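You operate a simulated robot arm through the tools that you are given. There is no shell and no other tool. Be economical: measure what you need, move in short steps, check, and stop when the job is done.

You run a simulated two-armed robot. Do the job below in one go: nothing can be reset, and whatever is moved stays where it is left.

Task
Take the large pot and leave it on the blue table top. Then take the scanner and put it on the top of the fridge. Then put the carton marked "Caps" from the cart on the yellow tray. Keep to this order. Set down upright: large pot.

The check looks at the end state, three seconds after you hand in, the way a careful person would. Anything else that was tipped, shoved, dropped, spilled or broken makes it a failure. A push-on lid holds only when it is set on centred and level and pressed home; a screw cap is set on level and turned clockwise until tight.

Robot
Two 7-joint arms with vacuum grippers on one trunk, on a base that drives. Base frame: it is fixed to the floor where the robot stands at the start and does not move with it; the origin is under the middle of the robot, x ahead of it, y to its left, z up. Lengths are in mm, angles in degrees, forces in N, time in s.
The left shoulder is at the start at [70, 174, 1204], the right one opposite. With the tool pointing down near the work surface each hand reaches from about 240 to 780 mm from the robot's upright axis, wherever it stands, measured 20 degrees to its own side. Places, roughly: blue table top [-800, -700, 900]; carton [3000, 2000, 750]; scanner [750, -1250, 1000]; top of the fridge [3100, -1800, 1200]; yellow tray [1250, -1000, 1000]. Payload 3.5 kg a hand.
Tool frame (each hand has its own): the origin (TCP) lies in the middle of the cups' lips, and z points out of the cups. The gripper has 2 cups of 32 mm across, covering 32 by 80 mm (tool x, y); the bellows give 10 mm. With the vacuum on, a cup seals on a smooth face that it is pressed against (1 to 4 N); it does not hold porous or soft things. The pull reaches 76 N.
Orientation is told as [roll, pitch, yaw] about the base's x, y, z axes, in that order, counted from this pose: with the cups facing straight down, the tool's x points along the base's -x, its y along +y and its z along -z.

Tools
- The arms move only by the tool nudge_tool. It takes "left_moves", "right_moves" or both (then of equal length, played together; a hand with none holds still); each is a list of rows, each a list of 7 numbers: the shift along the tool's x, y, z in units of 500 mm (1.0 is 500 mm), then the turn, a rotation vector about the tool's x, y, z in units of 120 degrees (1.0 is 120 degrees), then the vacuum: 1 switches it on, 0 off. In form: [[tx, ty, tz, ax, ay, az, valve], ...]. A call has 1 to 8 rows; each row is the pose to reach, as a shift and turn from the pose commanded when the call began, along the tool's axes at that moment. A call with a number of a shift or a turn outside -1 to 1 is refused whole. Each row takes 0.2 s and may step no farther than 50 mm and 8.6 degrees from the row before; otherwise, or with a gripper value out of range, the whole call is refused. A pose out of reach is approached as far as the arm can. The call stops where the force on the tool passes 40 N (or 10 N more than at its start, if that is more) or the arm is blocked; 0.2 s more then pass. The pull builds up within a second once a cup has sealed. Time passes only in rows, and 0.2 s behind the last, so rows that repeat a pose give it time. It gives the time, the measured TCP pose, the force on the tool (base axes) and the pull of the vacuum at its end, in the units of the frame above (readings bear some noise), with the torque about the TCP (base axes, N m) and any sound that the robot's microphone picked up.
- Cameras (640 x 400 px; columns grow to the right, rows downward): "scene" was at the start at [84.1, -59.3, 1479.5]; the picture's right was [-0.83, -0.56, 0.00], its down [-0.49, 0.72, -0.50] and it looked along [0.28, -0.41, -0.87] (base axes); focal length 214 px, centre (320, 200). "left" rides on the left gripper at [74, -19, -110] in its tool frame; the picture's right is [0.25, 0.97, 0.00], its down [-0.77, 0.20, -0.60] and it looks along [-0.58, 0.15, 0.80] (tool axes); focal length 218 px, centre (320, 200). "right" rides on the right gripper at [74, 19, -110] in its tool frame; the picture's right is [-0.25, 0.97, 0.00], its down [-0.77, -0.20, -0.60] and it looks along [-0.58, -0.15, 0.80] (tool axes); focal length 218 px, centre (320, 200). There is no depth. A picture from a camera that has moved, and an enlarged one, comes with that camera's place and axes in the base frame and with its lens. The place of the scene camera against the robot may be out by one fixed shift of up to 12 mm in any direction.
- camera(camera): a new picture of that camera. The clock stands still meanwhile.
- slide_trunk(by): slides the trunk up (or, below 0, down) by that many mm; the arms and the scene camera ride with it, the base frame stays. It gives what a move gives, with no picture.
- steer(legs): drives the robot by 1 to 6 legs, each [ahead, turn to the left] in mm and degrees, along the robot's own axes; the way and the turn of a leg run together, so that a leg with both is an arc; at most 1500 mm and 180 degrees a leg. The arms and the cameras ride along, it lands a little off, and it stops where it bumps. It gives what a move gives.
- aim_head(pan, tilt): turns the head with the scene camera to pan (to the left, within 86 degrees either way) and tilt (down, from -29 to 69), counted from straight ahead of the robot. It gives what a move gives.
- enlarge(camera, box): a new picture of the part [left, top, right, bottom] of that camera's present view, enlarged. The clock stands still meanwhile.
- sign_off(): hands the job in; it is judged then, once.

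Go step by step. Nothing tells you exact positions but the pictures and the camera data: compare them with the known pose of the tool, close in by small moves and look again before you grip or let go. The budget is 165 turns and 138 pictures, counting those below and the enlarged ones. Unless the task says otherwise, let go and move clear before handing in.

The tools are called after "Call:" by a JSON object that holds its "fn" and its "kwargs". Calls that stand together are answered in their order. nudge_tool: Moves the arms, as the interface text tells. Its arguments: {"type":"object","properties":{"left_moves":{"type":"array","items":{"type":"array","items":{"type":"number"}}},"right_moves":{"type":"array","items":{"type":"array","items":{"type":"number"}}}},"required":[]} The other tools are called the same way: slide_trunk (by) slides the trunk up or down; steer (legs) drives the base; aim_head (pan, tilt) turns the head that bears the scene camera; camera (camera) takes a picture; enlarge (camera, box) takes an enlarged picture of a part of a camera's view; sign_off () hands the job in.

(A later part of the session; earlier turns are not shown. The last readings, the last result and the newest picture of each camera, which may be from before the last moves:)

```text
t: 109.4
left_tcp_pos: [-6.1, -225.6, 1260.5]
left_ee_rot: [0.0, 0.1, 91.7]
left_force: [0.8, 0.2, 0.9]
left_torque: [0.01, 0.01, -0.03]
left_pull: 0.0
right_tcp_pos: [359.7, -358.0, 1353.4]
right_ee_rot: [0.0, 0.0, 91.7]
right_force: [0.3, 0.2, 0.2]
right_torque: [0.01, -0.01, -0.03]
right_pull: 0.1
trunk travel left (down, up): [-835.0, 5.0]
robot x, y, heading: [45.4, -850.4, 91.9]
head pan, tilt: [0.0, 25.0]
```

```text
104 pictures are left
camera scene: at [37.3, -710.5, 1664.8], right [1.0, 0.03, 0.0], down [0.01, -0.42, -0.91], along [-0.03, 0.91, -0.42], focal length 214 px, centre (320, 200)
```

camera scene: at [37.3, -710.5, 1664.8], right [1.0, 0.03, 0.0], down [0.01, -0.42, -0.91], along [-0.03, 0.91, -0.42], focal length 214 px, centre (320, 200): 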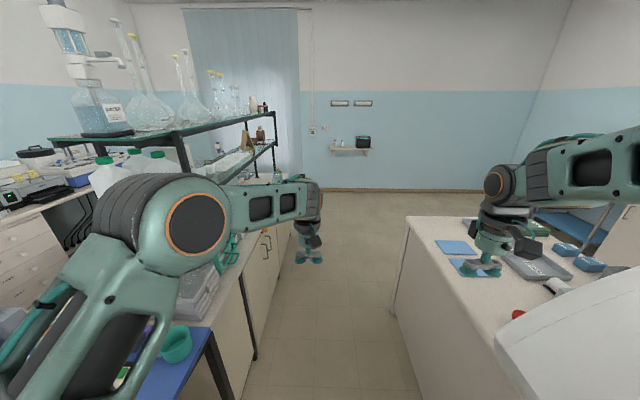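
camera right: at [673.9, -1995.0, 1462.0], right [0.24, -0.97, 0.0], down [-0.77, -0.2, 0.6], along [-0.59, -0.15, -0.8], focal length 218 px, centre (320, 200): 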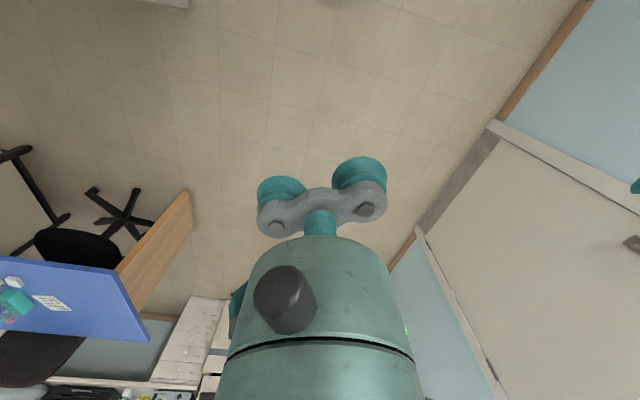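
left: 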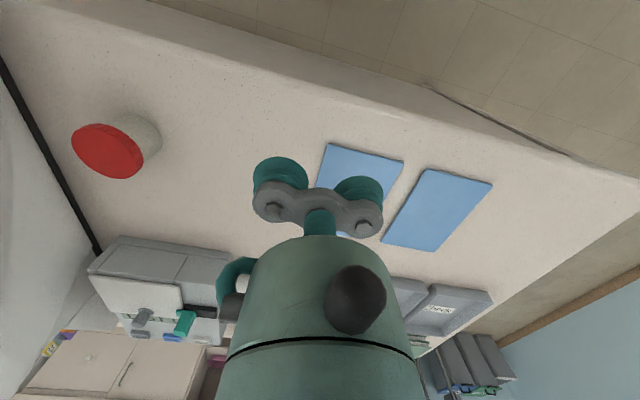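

The blue table is free at its near end by the door side. Next I go back to the start spot facing the island, to inspect the red-lidded pot.

Call:
{"fn": "steer", "kwargs": {"legs": [[850, 0], [0, -92]]}}

Call:
{"fn": "aim_head", "kwargs": {"pan": -15, "tilt": 40}}

Call:
{"fn": "camera", "kwargs": {"camera": "scene"}}

```text
t: 117.7
left_tcp_pos: [637.1, 43.7, 1260.7]
left_ee_rot: [-0.1, 0.1, 1.6]
left_force: [-0.4, -0.1, -0.3]
left_torque: [-0.01, 0.01, -0.01]
left_pull: 0.0
right_tcp_pos: [502.3, -323.6, 1353.1]
right_ee_rot: [-0.1, -0.1, 1.6]
right_force: [-0.2, -0.2, 1.1]
right_torque: [0.0, 0.03, 0.02]
right_pull: 0.0
trunk travel left (down, up): [-835.0, 5.0]
robot x, y, heading: [15.5, -4.6, 1.8]
head pan, tilt: [0.0, 25.0]
```

```text
t: 118.5
left_tcp_pos: [636.6, 42.7, 1260.6]
left_ee_rot: [0.0, -0.1, 1.6]
left_force: [-0.4, -0.1, 0.7]
left_torque: [-0.03, -0.01, 0.02]
left_pull: 0.1
right_tcp_pos: [502.8, -323.5, 1353.5]
right_ee_rot: [0.0, 0.1, 1.6]
right_force: [-0.4, -0.1, -0.4]
right_torque: [0.01, 0.0, -0.04]
right_pull: 0.1
trunk travel left (down, up): [-835.0, 5.0]
robot x, y, heading: [13.3, -4.9, 1.5]
head pan, tilt: [-15.0, 40.0]
```

```text
103 pictures are left
camera scene: at [142.8, -29.9, 1641.6], right [-0.23, -0.97, 0.0], down [-0.62, 0.15, -0.77], along [0.75, -0.18, -0.64], focal length 214 px, centre (320, 200)
```

scene: 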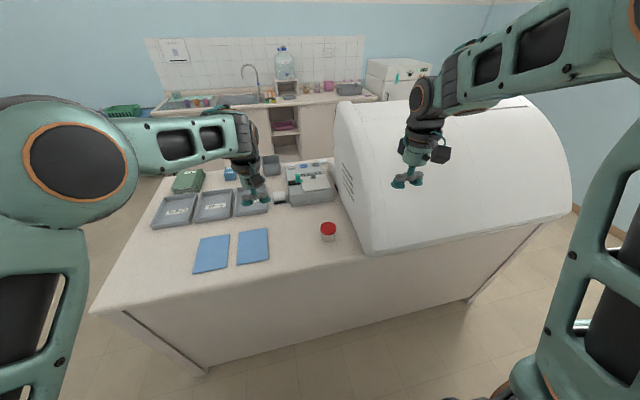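

Call:
{"fn": "enlarge", "kwargs": {"camera": "scene", "box": [280, 200, 380, 260]}}

Call:
{"fn": "enlarge", "kwargs": {"camera": "scene", "box": [140, 80, 400, 220]}}

```text
6.40 times, centred on (330, 230) of scene
camera zoom: at [142.8, -29.9, 1641.6], right [-0.23, -0.97, 0.0], down [-0.62, 0.15, -0.77], along [0.75, -0.18, -0.64], focal length 1373 px, centre (256, 8)
```

zoom: 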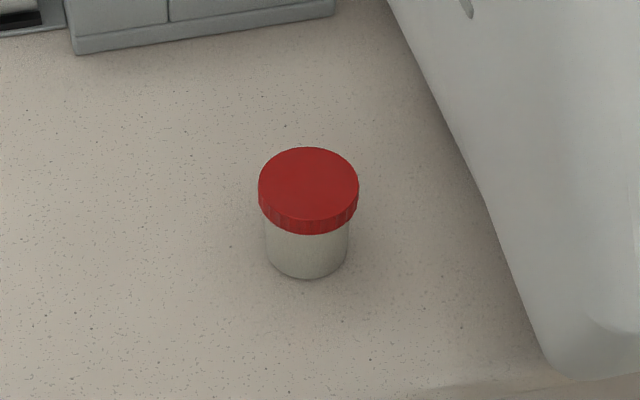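

```text
2.46 times, centred on (270, 150) of scene
camera zoom: at [142.8, -29.9, 1641.6], right [-0.23, -0.97, 0.0], down [-0.62, 0.15, -0.77], along [0.75, -0.18, -0.64], focal length 528 px, centre (443, 323)
```

zoom: 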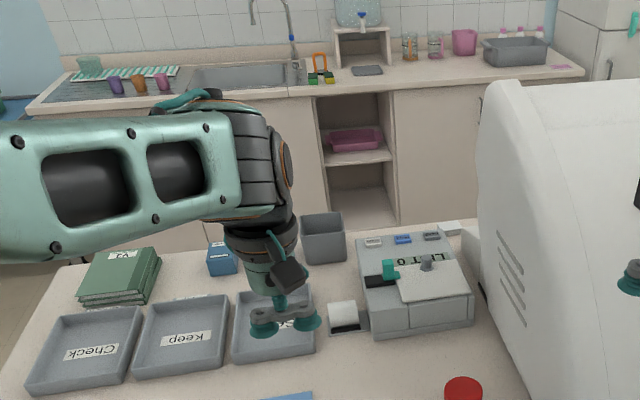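

The pot has a red screw lid, about 65 mm wide. To be sure it's the "large" one I check other pot-like things on the shelf and the sink bench.

Call:
{"fn": "enlarge", "kwargs": {"camera": "scene", "box": [310, 60, 410, 110]}}

Call:
{"fn": "aim_head", "kwargs": {"pan": 86, "tilt": 20}}

Call:
{"fn": "camera", "kwargs": {"camera": "scene"}}

Call:
{"fn": "enlarge", "kwargs": {"camera": "scene", "box": [60, 80, 260, 220]}}

```text
6.40 times, centred on (360, 85) of scene
camera zoom: at [142.8, -29.9, 1641.6], right [-0.23, -0.97, 0.0], down [-0.62, 0.15, -0.77], along [0.75, -0.18, -0.64], focal length 1373 px, centre (64, 936)
```

zoom: 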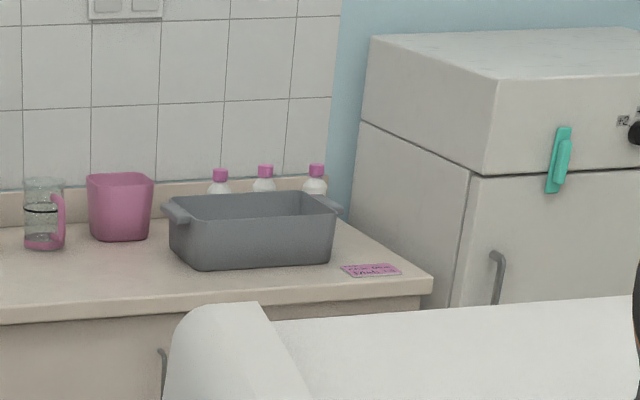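

```text
t: 120.3
left_tcp_pos: [636.3, 42.5, 1259.4]
left_ee_rot: [0.1, 0.0, 1.6]
left_force: [-0.3, 0.1, 0.1]
left_torque: [0.0, -0.03, 0.01]
left_pull: 0.0
right_tcp_pos: [504.1, -322.9, 1353.6]
right_ee_rot: [-0.1, 0.0, 1.6]
right_force: [0.0, 0.6, 0.7]
right_torque: [-0.03, 0.0, 0.0]
right_pull: 0.0
trunk travel left (down, up): [-835.0, 5.0]
robot x, y, heading: [15.3, -4.1, 1.7]
head pan, tilt: [85.9, 20.0]
```

```text
99 pictures are left
camera scene: at [64.3, 83.0, 1672.9], right [1.0, -0.04, 0.0], down [-0.02, -0.34, -0.94], along [0.04, 0.94, -0.34], focal length 214 px, centre (320, 200)
```

scene: 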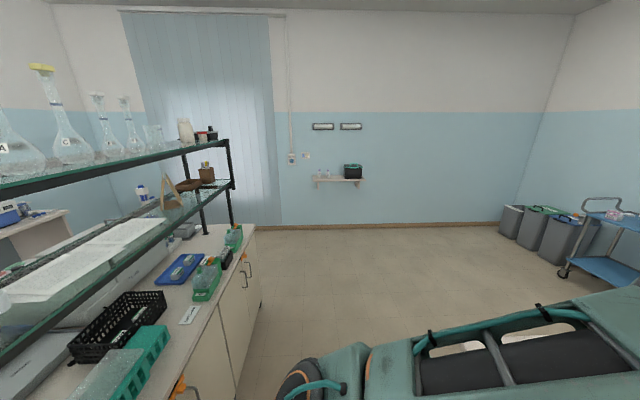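

```text
2.86 times, centred on (160, 150) of scene
camera zoom: at [64.3, 83.0, 1672.9], right [1.0, -0.04, 0.0], down [-0.02, -0.34, -0.94], along [0.04, 0.94, -0.34], focal length 613 px, centre (777, 343)
```

zoom: 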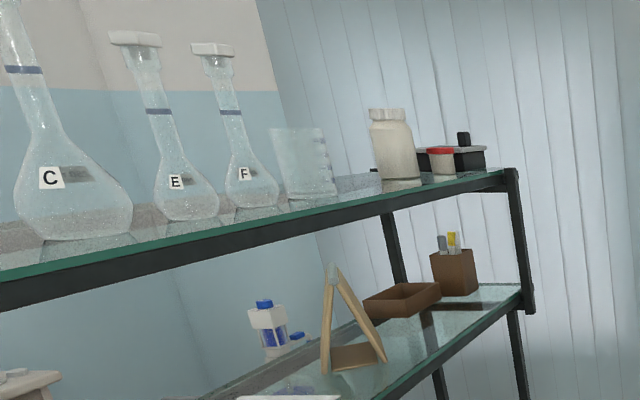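

There is another red-lidded pot on the top shelf of the left bench. I must compare their sizes.

Call:
{"fn": "enlarge", "kwargs": {"camera": "scene", "box": [165, 105, 245, 155]}}

Call:
{"fn": "steer", "kwargs": {"legs": [[0, 58]]}}

Call:
{"fn": "aim_head", "kwargs": {"pan": 50, "tilt": 15}}

Call:
{"fn": "camera", "kwargs": {"camera": "scene"}}

```text
8.00 times, centred on (205, 130) of scene
camera zoom: at [64.3, 83.0, 1672.9], right [1.0, -0.04, 0.0], down [-0.02, -0.34, -0.94], along [0.04, 0.94, -0.34], focal length 1716 px, centre (1240, 760)
```

zoom: 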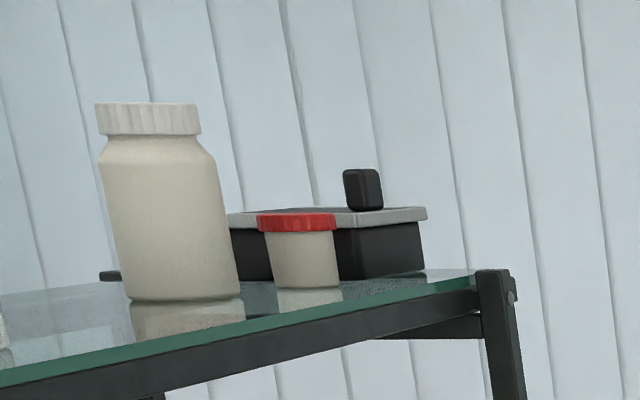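

```text
t: 123.3
left_tcp_pos: [293.8, 552.7, 1260.4]
left_ee_rot: [-0.1, 0.0, 60.5]
left_force: [-0.5, 0.2, 0.1]
left_torque: [0.02, 0.01, 0.02]
left_pull: 0.0
right_tcp_pos: [537.6, 248.5, 1354.4]
right_ee_rot: [0.1, -0.1, 60.4]
right_force: [0.5, 0.2, 0.1]
right_torque: [-0.02, 0.0, 0.01]
right_pull: 0.1
trunk travel left (down, up): [-835.0, 5.0]
robot x, y, heading: [7.9, -10.2, 60.2]
head pan, tilt: [85.9, 20.0]
```

```text
t: 124.3
left_tcp_pos: [291.7, 553.1, 1260.7]
left_ee_rot: [0.0, 0.0, 60.5]
left_force: [0.0, 0.6, 0.1]
left_torque: [0.01, 0.05, -0.02]
left_pull: 0.2
right_tcp_pos: [537.6, 248.5, 1353.0]
right_ee_rot: [0.1, 0.0, 60.4]
right_force: [0.2, -0.9, -0.6]
right_torque: [0.0, -0.01, 0.0]
right_pull: 0.0
trunk travel left (down, up): [-835.0, 5.0]
robot x, y, heading: [10.6, -6.3, 60.7]
head pan, tilt: [50.0, 15.0]
```

```text
96 pictures are left
camera scene: at [2.1, 119.8, 1681.1], right [0.94, 0.35, 0.0], down [0.09, -0.24, -0.97], along [-0.34, 0.9, -0.26], focal length 214 px, centre (320, 200)
```

scene: 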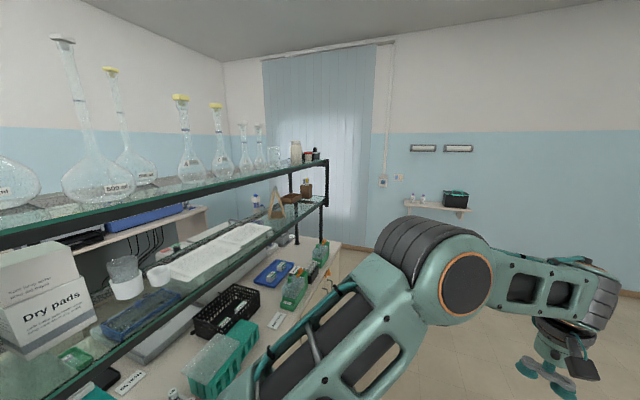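

I move along the left bench to get a second bearing on the shelf pot.

Call:
{"fn": "steer", "kwargs": {"legs": [[0, 18], [850, 0]]}}

Call:
{"fn": "aim_head", "kwargs": {"pan": 45, "tilt": 15}}

Call:
{"fn": "camera", "kwargs": {"camera": "scene"}}

```text
t: 129.8
left_tcp_pos: [281.1, 1445.3, 1260.7]
left_ee_rot: [0.0, 0.0, 78.1]
left_force: [-0.7, -0.4, -0.1]
left_torque: [-0.01, 0.02, 0.0]
left_pull: 0.1
right_tcp_pos: [604.5, 1229.9, 1355.2]
right_ee_rot: [0.0, 0.1, 78.0]
right_force: [-0.1, -0.1, 0.5]
right_torque: [0.01, -0.02, -0.03]
right_pull: 0.0
trunk travel left (down, up): [-835.0, 5.0]
robot x, y, heading: [180.9, 832.5, 78.1]
head pan, tilt: [50.0, 15.0]
```

```text
t: 130.5
left_tcp_pos: [280.5, 1444.9, 1260.3]
left_ee_rot: [0.1, 0.0, 78.0]
left_force: [-0.7, 0.6, -0.3]
left_torque: [-0.03, 0.02, 0.02]
left_pull: 0.0
right_tcp_pos: [605.5, 1229.9, 1353.8]
right_ee_rot: [0.0, 0.1, 78.0]
right_force: [-0.1, -0.3, -0.5]
right_torque: [0.01, 0.02, 0.02]
right_pull: 0.0
trunk travel left (down, up): [-835.0, 5.0]
robot x, y, heading: [186.2, 829.7, 78.2]
head pan, tilt: [45.0, 15.0]
```

```text
95 pictures are left
camera scene: at [140.6, 950.9, 1681.1], right [0.84, 0.55, 0.0], down [0.14, -0.22, -0.97], along [-0.53, 0.81, -0.26], focal length 214 px, centre (320, 200)
```

scene: 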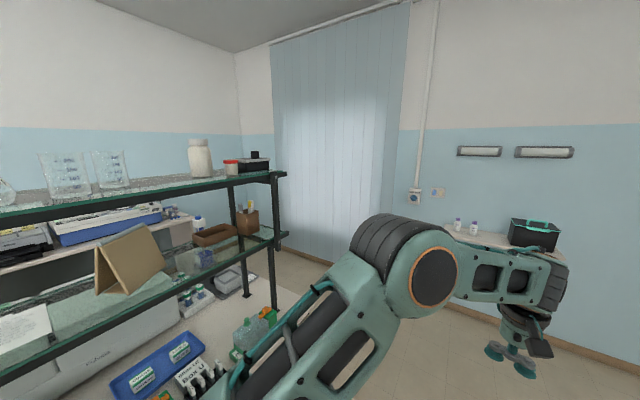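

Call:
{"fn": "enlarge", "kwargs": {"camera": "scene", "box": [180, 130, 300, 200]}}

```text
5.33 times, centred on (240, 165) of scene
camera zoom: at [140.6, 950.9, 1681.1], right [0.84, 0.55, 0.0], down [0.14, -0.22, -0.97], along [-0.53, 0.81, -0.26], focal length 1144 px, centre (747, 387)
```

zoom: 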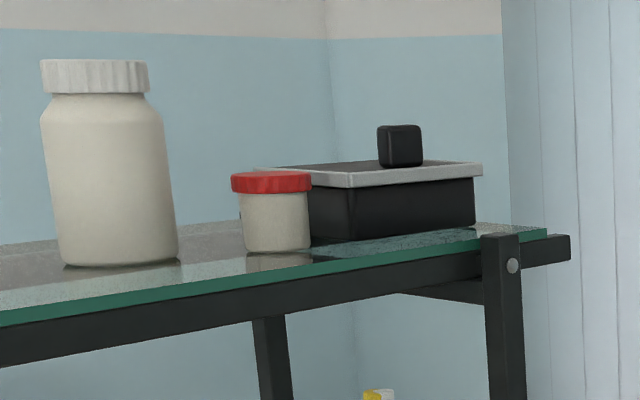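

The shelf pot has a lid of about 57 mm and is squat, while the island pot looks bigger. I return to the island to verify its size from close up.

Call:
{"fn": "steer", "kwargs": {"legs": [[-850, 0], [0, -78]]}}

Call:
{"fn": "aim_head", "kwargs": {"pan": -15, "tilt": 45}}

Call:
{"fn": "camera", "kwargs": {"camera": "scene"}}

Call:
{"fn": "camera", "kwargs": {"camera": "left"}}

Call:
{"fn": "camera", "kwargs": {"camera": "right"}}

```text
t: 138.3
left_tcp_pos: [631.6, 34.1, 1259.5]
left_ee_rot: [0.0, 0.0, 0.1]
left_force: [-0.4, 0.1, 0.1]
left_torque: [0.03, -0.01, 0.01]
left_pull: 0.1
right_tcp_pos: [488.0, -328.8, 1353.2]
right_ee_rot: [-0.1, 0.0, 0.1]
right_force: [0.9, 0.2, 0.1]
right_torque: [0.02, 0.02, 0.0]
right_pull: 0.0
trunk travel left (down, up): [-835.0, 5.0]
robot x, y, heading: [7.8, -1.4, 0.2]
head pan, tilt: [45.0, 15.0]
```

```text
t: 139.6
left_tcp_pos: [630.6, 31.9, 1259.3]
left_ee_rot: [0.0, 0.0, 0.1]
left_force: [0.2, 0.2, 0.1]
left_torque: [0.0, 0.0, -0.02]
left_pull: 0.1
right_tcp_pos: [487.9, -329.3, 1354.1]
right_ee_rot: [0.1, -0.1, 0.2]
right_force: [0.2, -0.8, 1.1]
right_torque: [-0.01, -0.01, -0.02]
right_pull: 0.1
trunk travel left (down, up): [-835.0, 5.0]
robot x, y, heading: [12.5, -2.2, 0.1]
head pan, tilt: [-15.0, 45.0]
```

```text
93 pictures are left
camera scene: at [132.2, -25.6, 1634.3], right [-0.26, -0.97, 0.0], down [-0.68, 0.18, -0.71], along [0.68, -0.18, -0.71], focal length 214 px, centre (320, 200)
```

scene: 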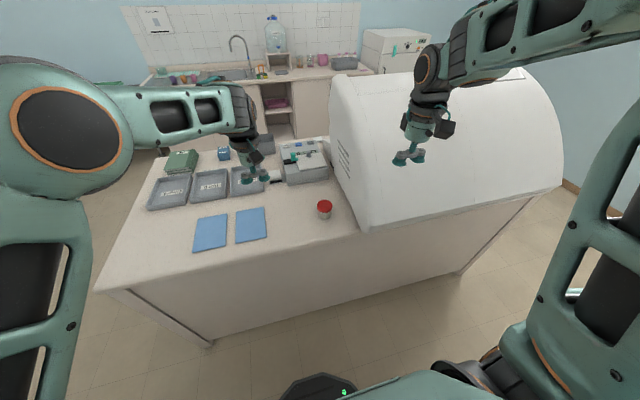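

```text
92 pictures are left
camera left: at [558.8, 13.7, 1370.1], right [-0.25, 0.97, 0.0], down [0.77, 0.2, 0.6], along [0.58, 0.15, -0.8], focal length 218 px, centre (320, 200)
```

left: 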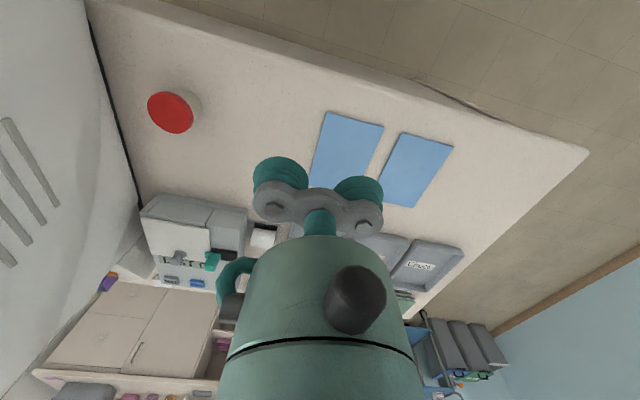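

```text
91 pictures are left
camera right: at [415.0, -309.5, 1462.0], right [0.25, 0.97, 0.0], down [0.77, -0.2, 0.6], along [0.58, -0.15, -0.8], focal length 218 px, centre (320, 200)
```

right: 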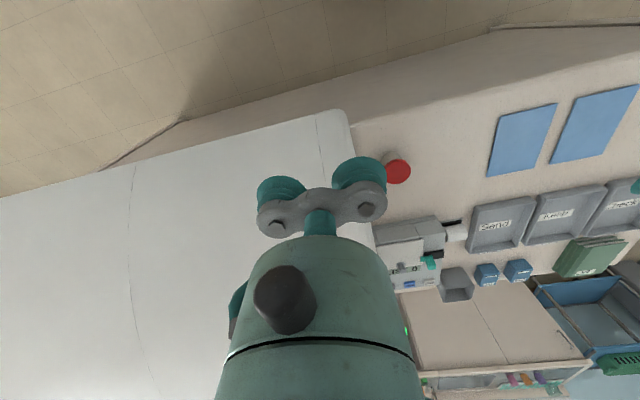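

Both hand cameras place the pot's lid top near (711, -192, 1005), lid about 63 mm and 70 mm high, so this is the larger one. I bring the right hand above it so one cup lines up with the lid centre, then lower the trunk.

Call:
{"fn": "nudge_tool", "kwargs": {"right_moves": [[-0.074, 0.054, 0, 0, 0, 0, 0], [-0.148, 0.107, 0, 0, 0, 0, 0], [-0.222, 0.161, 0, 0, 0, 0, 0], [-0.296, 0.215, 0, 0, 0, 0, 0], [-0.37, 0.268, 0, 0, 0, 0, 0], [-0.42, 0.322, 0, 0, 0, 0, 0]]}}

Call:
{"fn": "slide_trunk", "kwargs": {"by": -200}}

Call:
{"fn": "camera", "kwargs": {"camera": "right"}}

Call:
{"fn": "camera", "kwargs": {"camera": "scene"}}

```text
t: 141.0
left_tcp_pos: [633.1, 34.7, 1261.0]
left_ee_rot: [-0.1, 0.1, 0.1]
left_force: [0.2, 1.1, 0.0]
left_torque: [-0.02, 0.03, 0.0]
left_pull: 0.0
right_tcp_pos: [699.6, -167.8, 1352.4]
right_ee_rot: [-0.1, 0.1, -0.1]
right_force: [-0.3, 0.2, -0.2]
right_torque: [0.0, 0.02, -0.03]
right_pull: 0.1
trunk travel left (down, up): [-835.0, 5.0]
robot x, y, heading: [8.3, -0.5, -0.1]
head pan, tilt: [-15.0, 45.0]
```

```text
t: 143.2
left_tcp_pos: [631.0, 31.9, 1059.2]
left_ee_rot: [0.1, 0.0, 0.0]
left_force: [0.4, -0.3, 0.0]
left_torque: [0.0, 0.0, 0.01]
left_pull: 0.2
right_tcp_pos: [698.8, -169.0, 1154.7]
right_ee_rot: [0.0, -0.1, 0.0]
right_force: [0.3, 0.0, -0.4]
right_torque: [-0.03, 0.02, -0.01]
right_pull: 0.0
trunk travel left (down, up): [-635.0, 205.0]
robot x, y, heading: [7.0, 0.9, 0.1]
head pan, tilt: [-15.0, 45.0]
```

```text
90 pictures are left
camera right: at [626.2, -149.0, 1262.4], right [0.25, 0.97, 0.0], down [0.77, -0.2, 0.6], along [0.58, -0.15, -0.8], focal length 218 px, centre (320, 200)
```

right: 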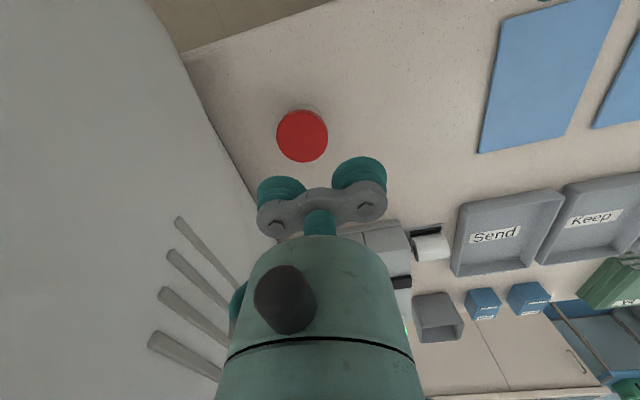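

```text
89 pictures are left
camera scene: at [132.0, -25.6, 1434.3], right [-0.26, -0.97, 0.0], down [-0.68, 0.18, -0.71], along [0.68, -0.18, -0.71], focal length 214 px, centre (320, 200)
```

scene: 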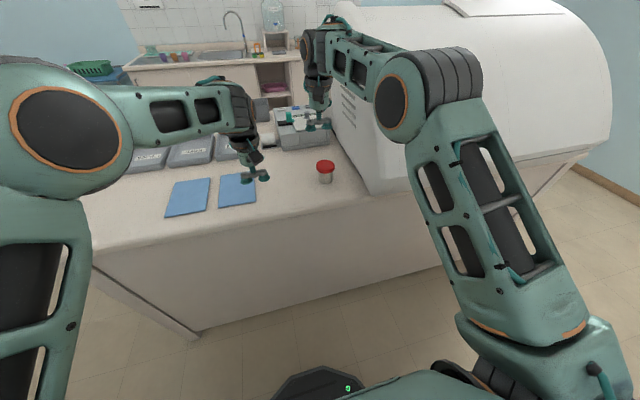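

The lid centre works out at (713, -194, 1005). I shift slightly and descend to just above it.

Call:
{"fn": "nudge_tool", "kwargs": {"right_moves": [[-0.028, -0.004, 0.07, 0, 0, 0, 0], [-0.028, -0.004, 0.14, 0, 0, 0, 0], [-0.028, -0.004, 0.2, 0, 0, 0, 0], [-0.028, -0.004, 0.25, 0, 0, 0, 0], [-0.028, -0.004, 0.25, 0, 0, 0, 0]]}}

Call:
{"fn": "camera", "kwargs": {"camera": "right"}}

Call:
{"fn": "enlarge", "kwargs": {"camera": "scene", "box": [280, 120, 380, 200]}}

```text
t: 144.4
left_tcp_pos: [630.6, 33.2, 1060.0]
left_ee_rot: [0.0, 0.0, 0.1]
left_force: [-0.2, 0.4, -0.2]
left_torque: [0.01, 0.01, -0.02]
left_pull: 0.1
right_tcp_pos: [714.3, -168.6, 1029.0]
right_ee_rot: [0.0, 0.1, 0.2]
right_force: [0.4, 0.1, 0.4]
right_torque: [-0.05, 0.0, -0.01]
right_pull: 0.1
trunk travel left (down, up): [-635.0, 205.0]
robot x, y, heading: [7.2, -4.3, -0.0]
head pan, tilt: [-15.0, 45.0]
```

```text
88 pictures are left
camera right: at [640.4, -149.1, 1138.5], right [0.25, 0.97, 0.0], down [0.77, -0.2, 0.61], along [0.59, -0.15, -0.8], focal length 218 px, centre (320, 200)
```

right: 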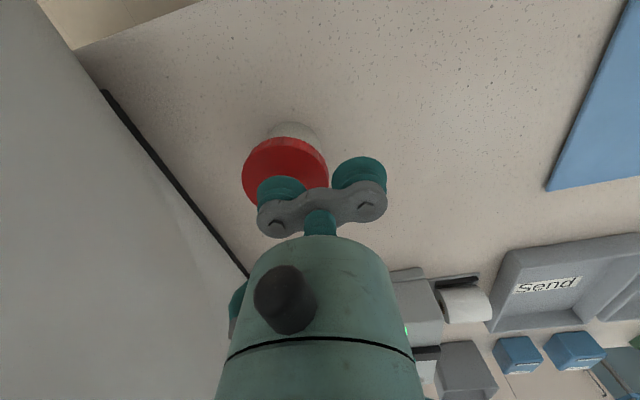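

```text
5.00 times, centred on (330, 160) of scene
camera zoom: at [131.2, -25.5, 1434.4], right [-0.26, -0.97, 0.0], down [-0.68, 0.18, -0.71], along [0.68, -0.18, -0.71], focal length 1072 px, centre (270, 400)
```

zoom: 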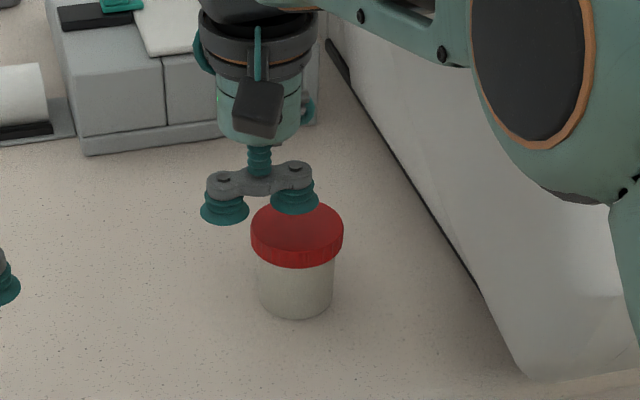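

The cup lines up with the lid centre. I switch the vacuum on and lower onto the lid in small steps.

Call:
{"fn": "nudge_tool", "kwargs": {"right_moves": [[-0.006, 0, 0.02, 0, 0, 0, 1], [-0.006, 0, 0.034, 0, 0, 0, 1], [-0.006, 0, 0.042, 0, 0, 0, 1], [-0.006, 0, 0.048, 0, 0, 0, 1], [-0.006, 0, 0.048, 0, 0, 0, 1]]}}

```text
t: 145.6
left_tcp_pos: [630.4, 33.5, 1060.5]
left_ee_rot: [0.0, 0.0, 0.1]
left_force: [0.4, -0.6, 1.0]
left_torque: [-0.03, -0.01, -0.01]
left_pull: 0.1
right_tcp_pos: [716.1, -170.6, 1005.9]
right_ee_rot: [-0.1, -0.1, 0.1]
right_force: [0.5, 0.8, 6.3]
right_torque: [-0.96, -0.07, 0.03]
right_pull: 37.9
trunk travel left (down, up): [-635.0, 205.0]
robot x, y, heading: [9.2, -1.7, -0.1]
head pan, tilt: [-15.0, 45.0]
```

One cup has sealed (38 N). I lift a little and check that the whole pot comes along.

Call:
{"fn": "nudge_tool", "kwargs": {"right_moves": [[0, 0, -0.01, 0, 0, 0, 1], [0, 0, -0.03, 0, 0, 0, 1], [0, 0, -0.06, 0, 0, 0, 1], [0, 0, -0.1, 0, 0, 0, 1], [0, 0, -0.1, 0, 0, 0, 1]]}}

Call:
{"fn": "camera", "kwargs": {"camera": "scene"}}

Call:
{"fn": "camera", "kwargs": {"camera": "right"}}

```text
t: 146.8
left_tcp_pos: [631.1, 33.1, 1060.0]
left_ee_rot: [0.0, 0.1, 0.0]
left_force: [-0.8, 1.0, -0.4]
left_torque: [0.0, 0.0, -0.02]
left_pull: 0.0
right_tcp_pos: [714.7, -171.0, 1054.0]
right_ee_rot: [0.1, 0.0, 0.1]
right_force: [-0.5, -0.5, -0.5]
right_torque: [-0.79, 0.04, 0.02]
right_pull: 37.8
trunk travel left (down, up): [-635.0, 205.0]
robot x, y, heading: [8.1, 0.1, 0.0]
head pan, tilt: [-15.0, 45.0]
```

```text
86 pictures are left
camera scene: at [132.4, -25.5, 1434.2], right [-0.26, -0.97, 0.0], down [-0.68, 0.18, -0.71], along [0.68, -0.18, -0.71], focal length 214 px, centre (320, 200)
```

scene: 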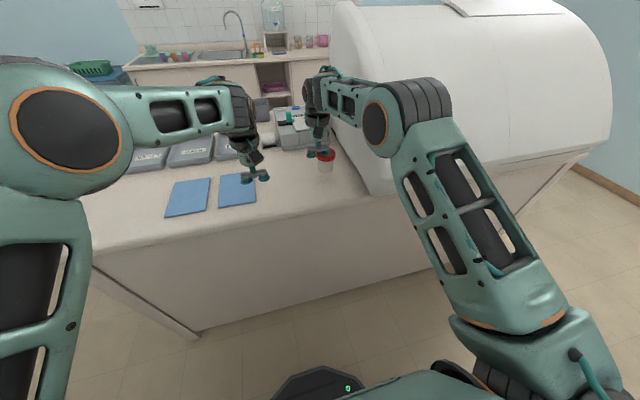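

```text
85 pictures are left
camera right: at [643.2, -151.3, 1163.0], right [0.25, 0.97, 0.0], down [0.77, -0.2, 0.6], along [0.58, -0.15, -0.8], focal length 218 px, centre (320, 200)
```

right: 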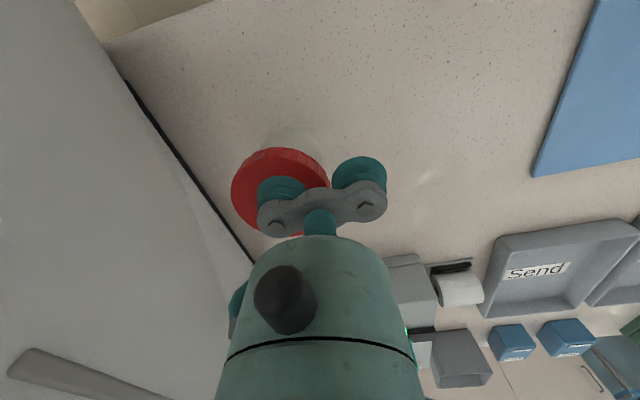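

The pot hangs cleanly from the cup. I raise the trunk, draw both hands in, and then turn and drive toward the free end of the blue table.

Call:
{"fn": "slide_trunk", "kwargs": {"by": 190}}

Call:
{"fn": "nudge_tool", "kwargs": {"right_moves": [[0.06, 0, 0, 0, 0, 0, 1], [0.14, 0, 0, 0, 0, 0, 1], [0.22, 0, 0, 0, 0, 0, 1], [0.3, 0, 0, 0, 0, 0, 1], [0.38, 0, 0, 0, 0, 0, 1], [0.46, 0, 0, 0, 0, 0, 1], [0.52, 0, 0, 0, 0, 0, 1]], "left_moves": [[0.06, 0, 0, 0, 0, 0, 0], [0.14, 0, 0, 0, 0, 0, 0], [0.22, 0, 0, 0, 0, 0, 0], [0.3, 0, 0, 0, 0, 0, 0], [0.36, 0, 0, 0, 0, 0, 0], [0.36, 0, 0, 0, 0, 0, 0], [0.36, 0, 0, 0, 0, 0, 0]]}}

Call:
{"fn": "camera", "kwargs": {"camera": "scene"}}

```text
t: 148.9
left_tcp_pos: [632.2, 33.0, 1250.9]
left_ee_rot: [0.0, 0.1, 0.1]
left_force: [-1.2, 0.9, -0.6]
left_torque: [0.0, 0.01, 0.0]
left_pull: 0.0
right_tcp_pos: [717.1, -170.8, 1245.1]
right_ee_rot: [0.0, -0.1, 0.0]
right_force: [0.1, 0.7, -0.2]
right_torque: [-0.78, 0.0, 0.0]
right_pull: 37.6
trunk travel left (down, up): [-825.0, 15.0]
robot x, y, heading: [7.1, -2.3, 0.2]
head pan, tilt: [-15.0, 45.0]
```

```text
t: 150.5
left_tcp_pos: [451.6, 31.4, 1252.5]
left_ee_rot: [0.0, 0.0, 0.1]
left_force: [-0.1, 0.0, 0.1]
left_torque: [-0.01, -0.01, 0.03]
left_pull: 0.0
right_tcp_pos: [455.3, -170.5, 1242.8]
right_ee_rot: [0.0, -0.1, 0.1]
right_force: [-0.4, -1.1, -0.3]
right_torque: [-0.78, -0.02, 0.03]
right_pull: 38.1
trunk travel left (down, up): [-825.0, 15.0]
robot x, y, heading: [6.0, -1.3, 0.2]
head pan, tilt: [-15.0, 45.0]
```

```text
84 pictures are left
camera scene: at [130.6, -25.9, 1624.4], right [-0.26, -0.97, 0.0], down [-0.68, 0.18, -0.71], along [0.68, -0.18, -0.71], focal length 214 px, centre (320, 200)
```

scene: 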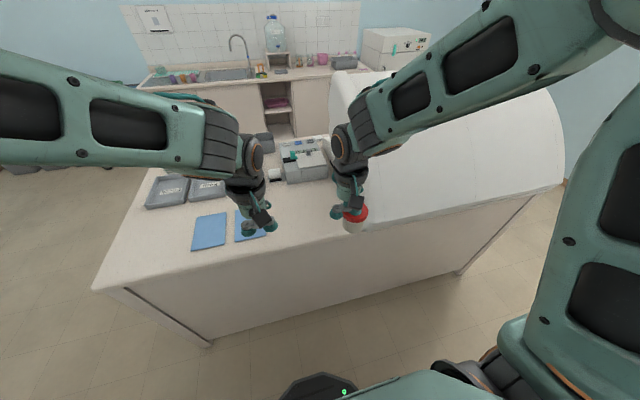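

I check where the elbows are before turning.

Call:
{"fn": "aim_head", "kwargs": {"pan": 60, "tilt": 20}}

Call:
{"fn": "camera", "kwargs": {"camera": "scene"}}

Call:
{"fn": "aim_head", "kwargs": {"pan": -60, "tilt": 20}}

Call:
{"fn": "camera", "kwargs": {"camera": "scene"}}

```text
t: 151.9
left_tcp_pos: [453.2, 32.5, 1250.5]
left_ee_rot: [0.0, 0.0, 0.1]
left_force: [0.3, 0.1, 0.5]
left_torque: [0.0, -0.03, 0.01]
left_pull: 0.1
right_tcp_pos: [455.5, -171.4, 1243.6]
right_ee_rot: [-0.1, -0.1, 0.1]
right_force: [0.1, -0.5, 0.2]
right_torque: [-0.8, 0.0, -0.04]
right_pull: 36.9
trunk travel left (down, up): [-825.0, 15.0]
robot x, y, heading: [3.8, -1.3, 0.1]
head pan, tilt: [60.0, 20.0]
```

```text
83 pictures are left
camera scene: at [100.1, 76.2, 1662.9], right [0.87, -0.5, 0.0], down [-0.17, -0.3, -0.94], along [0.47, 0.81, -0.34], focal length 214 px, centre (320, 200)
```

scene: 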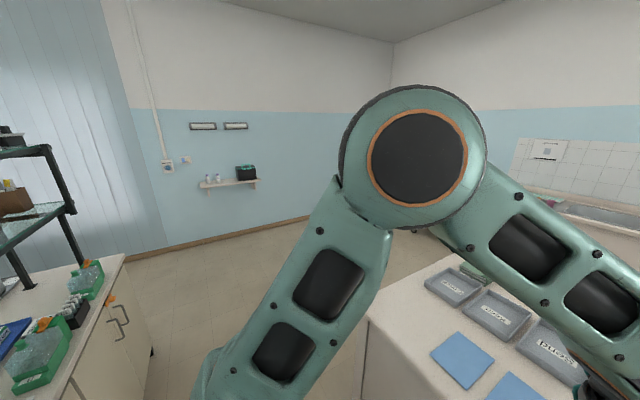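

```text
t: 153.9
left_tcp_pos: [451.9, 31.6, 1250.3]
left_ee_rot: [0.0, 0.1, 0.0]
left_force: [0.1, 0.5, -0.2]
left_torque: [0.02, -0.01, -0.04]
left_pull: 0.1
right_tcp_pos: [455.2, -170.3, 1244.5]
right_ee_rot: [0.1, 0.0, 0.1]
right_force: [1.1, -0.3, -0.8]
right_torque: [-0.77, -0.01, 0.0]
right_pull: 37.5
trunk travel left (down, up): [-825.0, 15.0]
robot x, y, heading: [5.4, 2.1, 0.3]
head pan, tilt: [-60.0, 20.0]
```

```text
82 pictures are left
camera scene: at [100.2, -85.0, 1662.9], right [-0.87, -0.5, 0.0], down [-0.17, 0.3, -0.94], along [0.47, -0.81, -0.34], focal length 214 px, centre (320, 200)
```

scene: 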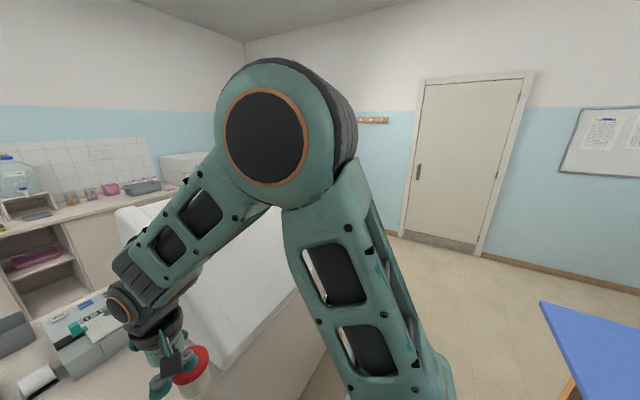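

Both elbows stay within about 500 mm of the axis, so turning is safe. I turn right, drive along the aisle and face the blue table.

Call:
{"fn": "steer", "kwargs": {"legs": [[0, -90], [1150, 0], [0, -90]]}}

Call:
{"fn": "aim_head", "kwargs": {"pan": -10, "tilt": 45}}

Call:
{"fn": "camera", "kwargs": {"camera": "scene"}}

Call:
{"fn": "camera", "kwargs": {"camera": "right"}}

Call:
{"fn": "camera", "kwargs": {"camera": "left"}}

```text
t: 167.3
left_tcp_pos: [-436.2, -1162.8, 1251.6]
left_ee_rot: [0.0, 0.1, -179.5]
left_force: [0.5, 0.1, 0.2]
left_torque: [-0.01, 0.01, 0.0]
left_pull: 0.0
right_tcp_pos: [-439.1, -957.7, 1244.7]
right_ee_rot: [-0.1, 0.0, -179.5]
right_force: [-0.9, 0.0, -0.2]
right_torque: [0.76, -0.03, 0.02]
right_pull: 37.6
trunk travel left (down, up): [-825.0, 15.0]
robot x, y, heading: [14.7, -1124.7, -179.2]
head pan, tilt: [-60.0, 20.0]
```

```text
t: 168.5
left_tcp_pos: [-434.7, -1160.4, 1252.2]
left_ee_rot: [0.1, 0.0, -179.5]
left_force: [-0.2, -0.3, 0.4]
left_torque: [-0.02, -0.01, -0.01]
left_pull: 0.1
right_tcp_pos: [-439.1, -957.2, 1243.5]
right_ee_rot: [-0.1, -0.1, -179.5]
right_force: [0.6, 0.7, -1.0]
right_torque: [0.79, 0.0, 0.01]
right_pull: 37.2
trunk travel left (down, up): [-825.0, 15.0]
robot x, y, heading: [11.0, -1122.6, -179.4]
head pan, tilt: [-10.0, 45.0]
```

```text
81 pictures are left
camera scene: at [-123.1, -1116.5, 1624.3], right [0.17, 0.99, 0.0], down [0.7, -0.12, -0.71], along [-0.7, 0.12, -0.71], focal length 214 px, centre (320, 200)
```

scene: 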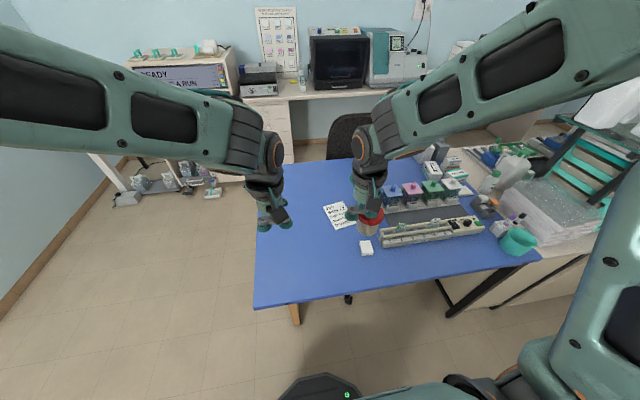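

```text
80 pictures are left
camera right: at [-365.1, -976.7, 1352.5], right [-0.24, -0.97, 0.0], down [-0.77, 0.19, 0.6], along [-0.59, 0.15, -0.8], focal length 218 px, centre (320, 200)
```

right: 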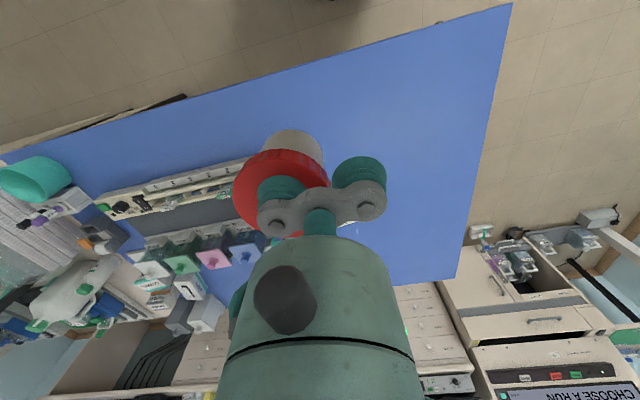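

```text
79 pictures are left
camera left: at [-361.0, -1141.7, 1361.3], right [0.26, -0.97, 0.0], down [-0.77, -0.21, 0.6], along [-0.58, -0.16, -0.8], focal length 218 px, centre (320, 200)
```

left: 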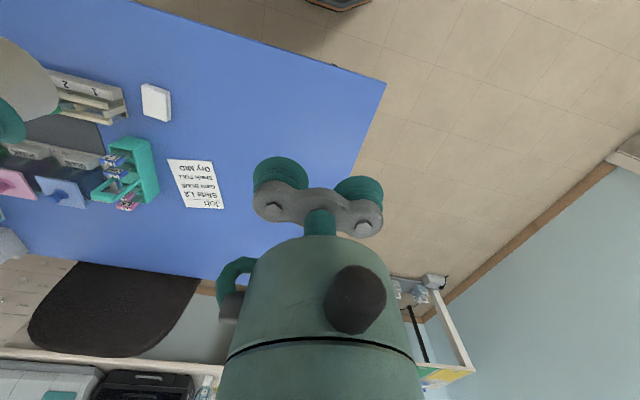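

The table's near-left part is free. I shift the right hand over free blue surface near (-520, -1000), move the left hand away, and lower the trunk.

Call:
{"fn": "nudge_tool", "kwargs": {"right_moves": [[-0.054, 0.044, 0, 0, 0, 0, 1], [-0.108, 0.088, 0, 0, 0, 0, 1], [-0.162, 0.133, 0, 0, 0, 0, 1], [-0.162, 0.133, 0, 0, 0, 0, 1]], "left_moves": [[0, 0.08, 0, 0, 0, 0, 0], [0, 0.16, 0, 0, 0, 0, 0], [0, 0.24, 0, 0, 0, 0, 0], [0, 0.24, 0, 0, 0, 0, 0]]}}

Call:
{"fn": "slide_trunk", "kwargs": {"by": -200}}

Call:
{"fn": "camera", "kwargs": {"camera": "left"}}

Call:
{"fn": "camera", "kwargs": {"camera": "scene"}}

```text
t: 169.5
left_tcp_pos: [-434.6, -1282.6, 1249.1]
left_ee_rot: [0.0, 0.1, -179.4]
left_force: [0.0, -1.1, 0.3]
left_torque: [0.0, 0.01, 0.0]
left_pull: 0.1
right_tcp_pos: [-520.3, -1026.1, 1244.3]
right_ee_rot: [0.0, 0.0, -179.5]
right_force: [-0.5, -0.2, 0.0]
right_torque: [0.79, 0.03, -0.01]
right_pull: 37.8
trunk travel left (down, up): [-825.0, 15.0]
robot x, y, heading: [9.6, -1124.5, -179.5]
head pan, tilt: [-10.0, 45.0]
```

```text
t: 171.7
left_tcp_pos: [-433.9, -1283.4, 1048.7]
left_ee_rot: [-0.1, 0.0, -179.6]
left_force: [0.4, 0.3, -0.2]
left_torque: [0.0, -0.01, -0.01]
left_pull: 0.0
right_tcp_pos: [-519.6, -1026.1, 1044.0]
right_ee_rot: [-0.1, -0.1, -179.5]
right_force: [0.4, 0.9, -0.2]
right_torque: [0.82, 0.01, -0.01]
right_pull: 37.6
trunk travel left (down, up): [-625.0, 215.0]
robot x, y, heading: [13.3, -1126.1, -179.6]
head pan, tilt: [-10.0, 45.0]
```

```text
78 pictures are left
camera left: at [-360.2, -1262.7, 1159.8], right [0.26, -0.97, 0.0], down [-0.77, -0.21, 0.6], along [-0.58, -0.16, -0.8], focal length 218 px, centre (320, 200)
```

left: 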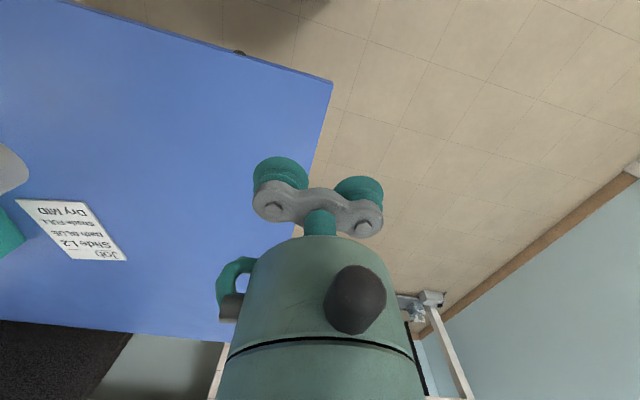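

```text
77 pictures are left
camera scene: at [-123.0, -1116.6, 1424.3], right [0.17, 0.99, 0.0], down [0.7, -0.12, -0.71], along [-0.7, 0.12, -0.71], focal length 214 px, centre (320, 200)
```

scene: 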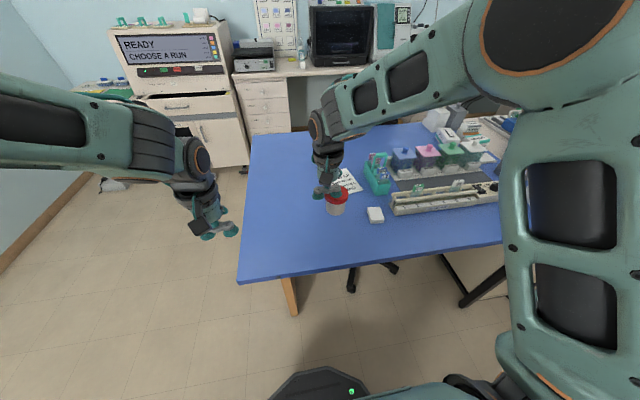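

The blue top seems to be near z 870. I lower the pot close to it, then feel for contact with small steps.

Call:
{"fn": "nudge_tool", "kwargs": {"right_moves": [[0, 0, 0.06, 0, 0, 0, 1], [0, 0, 0.12, 0, 0, 0, 1], [0, 0, 0.15, 0, 0, 0, 1], [0, 0, 0.15, 0, 0, 0, 1]]}}

Call:
{"fn": "enlarge", "kwargs": {"camera": "scene", "box": [280, 160, 400, 260]}}

Call:
{"fn": "camera", "kwargs": {"camera": "right"}}

```text
t: 172.7
left_tcp_pos: [-434.2, -1282.4, 1049.3]
left_ee_rot: [0.0, 0.0, -179.5]
left_force: [0.5, -1.2, -0.7]
left_torque: [0.01, 0.02, 0.04]
left_pull: 0.1
right_tcp_pos: [-519.3, -1028.4, 968.5]
right_ee_rot: [0.0, 0.1, -179.5]
right_force: [-0.5, 0.1, -0.5]
right_torque: [0.79, 0.03, -0.02]
right_pull: 37.8
trunk travel left (down, up): [-625.0, 215.0]
robot x, y, heading: [10.3, -1127.5, -179.5]
head pan, tilt: [-10.0, 45.0]
```

```text
4.00 times, centred on (340, 210) of scene
camera zoom: at [-123.1, -1116.6, 1424.3], right [0.17, 0.99, 0.0], down [0.7, -0.12, -0.71], along [-0.7, 0.12, -0.71], focal length 858 px, centre (240, 160)
```

zoom: 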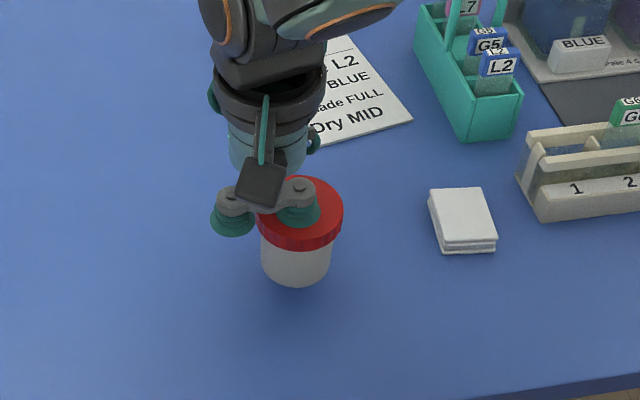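

```text
75 pictures are left
camera right: at [-445.7, -1045.2, 1077.7], right [-0.24, -0.97, 0.0], down [-0.77, 0.19, 0.6], along [-0.59, 0.15, -0.8], focal length 218 px, centre (320, 200)
```

right: 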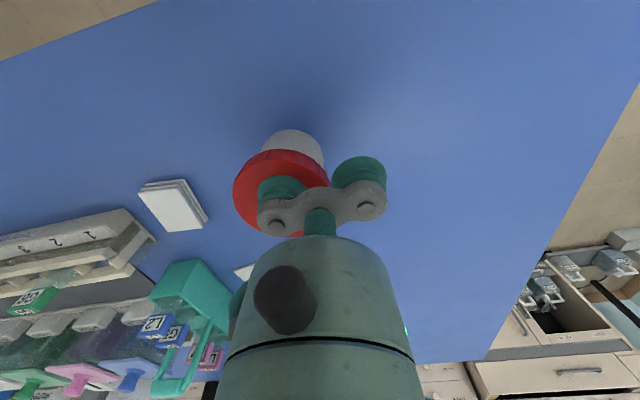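

Clear all round. I lower by small steps and watch the force.

Call:
{"fn": "nudge_tool", "kwargs": {"right_moves": [[0, 0, 0.016, 0, 0, 0, 1], [0, 0, 0.024, 0, 0, 0, 1], [0, 0, 0.03, 0, 0, 0, 1], [0, 0, 0.03, 0, 0, 0, 1]]}}

```text
t: 173.7
left_tcp_pos: [-433.3, -1282.4, 1049.3]
left_ee_rot: [0.0, -0.1, -179.6]
left_force: [0.7, 0.5, 0.8]
left_torque: [0.0, -0.01, 0.01]
left_pull: 0.0
right_tcp_pos: [-520.2, -1026.5, 954.1]
right_ee_rot: [-0.2, 0.1, -179.5]
right_force: [0.4, -1.0, -0.1]
right_torque: [0.81, -0.02, 0.01]
right_pull: 37.8
trunk travel left (down, up): [-625.0, 215.0]
robot x, y, heading: [11.0, -1126.8, -179.4]
head pan, tilt: [-10.0, 45.0]
```

Call:
{"fn": "nudge_tool", "kwargs": {"right_moves": [[0, 0, 0.01, 0, 0, 0, 1], [0, 0, 0.016, 0, 0, 0, 1], [0, 0, 0.02, 0, 0, 0, 1], [0, 0, 0.02, 0, 0, 0, 1]]}}

Call:
{"fn": "enlarge", "kwargs": {"camera": "scene", "box": [280, 160, 400, 260]}}

```text
t: 174.7
left_tcp_pos: [-434.3, -1283.3, 1049.7]
left_ee_rot: [0.0, 0.0, -179.5]
left_force: [0.2, -0.2, 0.0]
left_torque: [0.02, 0.02, -0.02]
left_pull: 0.0
right_tcp_pos: [-519.4, -1026.1, 946.7]
right_ee_rot: [0.0, -0.2, -179.6]
right_force: [-0.9, 1.1, 8.8]
right_torque: [1.08, 0.01, 0.0]
right_pull: 37.8
trunk travel left (down, up): [-625.0, 215.0]
robot x, y, heading: [12.0, -1126.0, -179.3]
head pan, tilt: [-10.0, 45.0]
```

```text
4.00 times, centred on (340, 210) of scene
camera zoom: at [-122.1, -1116.7, 1424.5], right [0.17, 0.99, 0.0], down [0.7, -0.12, -0.71], along [-0.7, 0.12, -0.71], focal length 858 px, centre (240, 160)
```

zoom: 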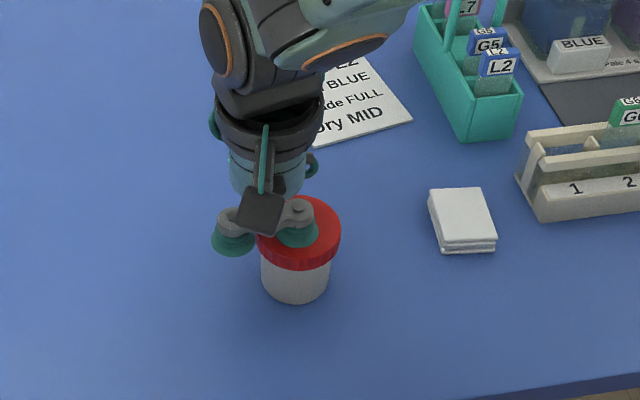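

The pot stands on the blue top (9 N contact). I switch the vacuum off, wait, and lift clear.

Call:
{"fn": "nudge_tool", "kwargs": {"right_moves": [[0, 0, -0.004, 0, 0, 0, 0], [0, 0, -0.004, 0, 0, 0, 0], [0, 0, -0.004, 0, 0, 0, 0], [0, 0, -0.004, 0, 0, 0, 0], [0, 0, -0.004, 0, 0, 0, 0], [0, 0, -0.004, 0, 0, 0, 0]]}}

Call:
{"fn": "nudge_tool", "kwargs": {"right_moves": [[0, 0, -0.02, 0, 0, 0, 0], [0, 0, -0.05, 0, 0, 0, 0], [0, 0, -0.12, 0, 0, 0, 0], [0, 0, -0.2, 0, 0, 0, 0]]}}

Call:
{"fn": "camera", "kwargs": {"camera": "scene"}}

```text
t: 176.1
left_tcp_pos: [-434.4, -1283.1, 1049.4]
left_ee_rot: [-0.1, 0.0, -179.5]
left_force: [0.2, 0.3, 1.1]
left_torque: [0.02, 0.0, -0.01]
left_pull: 0.1
right_tcp_pos: [-521.0, -1026.4, 946.6]
right_ee_rot: [-0.1, 0.1, -179.5]
right_force: [-0.3, 0.7, -0.4]
right_torque: [-0.02, 0.01, -0.02]
right_pull: 0.1
trunk travel left (down, up): [-625.0, 215.0]
robot x, y, heading: [10.9, -1125.4, -179.5]
head pan, tilt: [-10.0, 45.0]
```

```text
t: 177.1
left_tcp_pos: [-433.8, -1282.7, 1049.1]
left_ee_rot: [0.0, 0.0, -179.5]
left_force: [-0.2, 0.9, 0.2]
left_torque: [-0.03, 0.0, -0.01]
left_pull: 0.0
right_tcp_pos: [-518.3, -1027.5, 1045.9]
right_ee_rot: [0.0, 0.0, -179.5]
right_force: [0.2, 0.3, -0.4]
right_torque: [-0.01, 0.03, 0.02]
right_pull: 0.0
trunk travel left (down, up): [-625.0, 215.0]
robot x, y, heading: [9.2, -1124.2, -179.6]
head pan, tilt: [-10.0, 45.0]
```

```text
73 pictures are left
camera scene: at [-121.9, -1116.4, 1424.3], right [0.17, 0.99, 0.0], down [0.7, -0.12, -0.71], along [-0.7, 0.12, -0.71], focal length 214 px, centre (320, 200)
```

scene: 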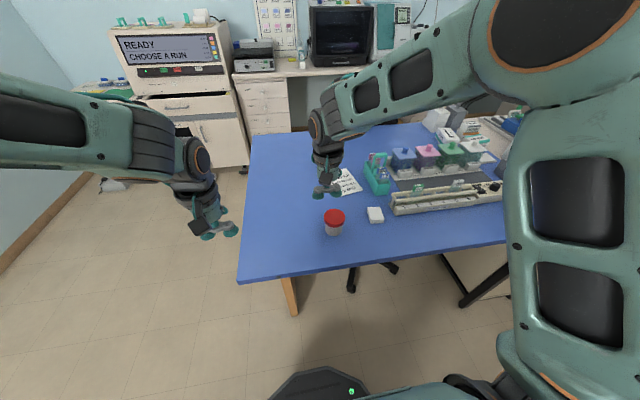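

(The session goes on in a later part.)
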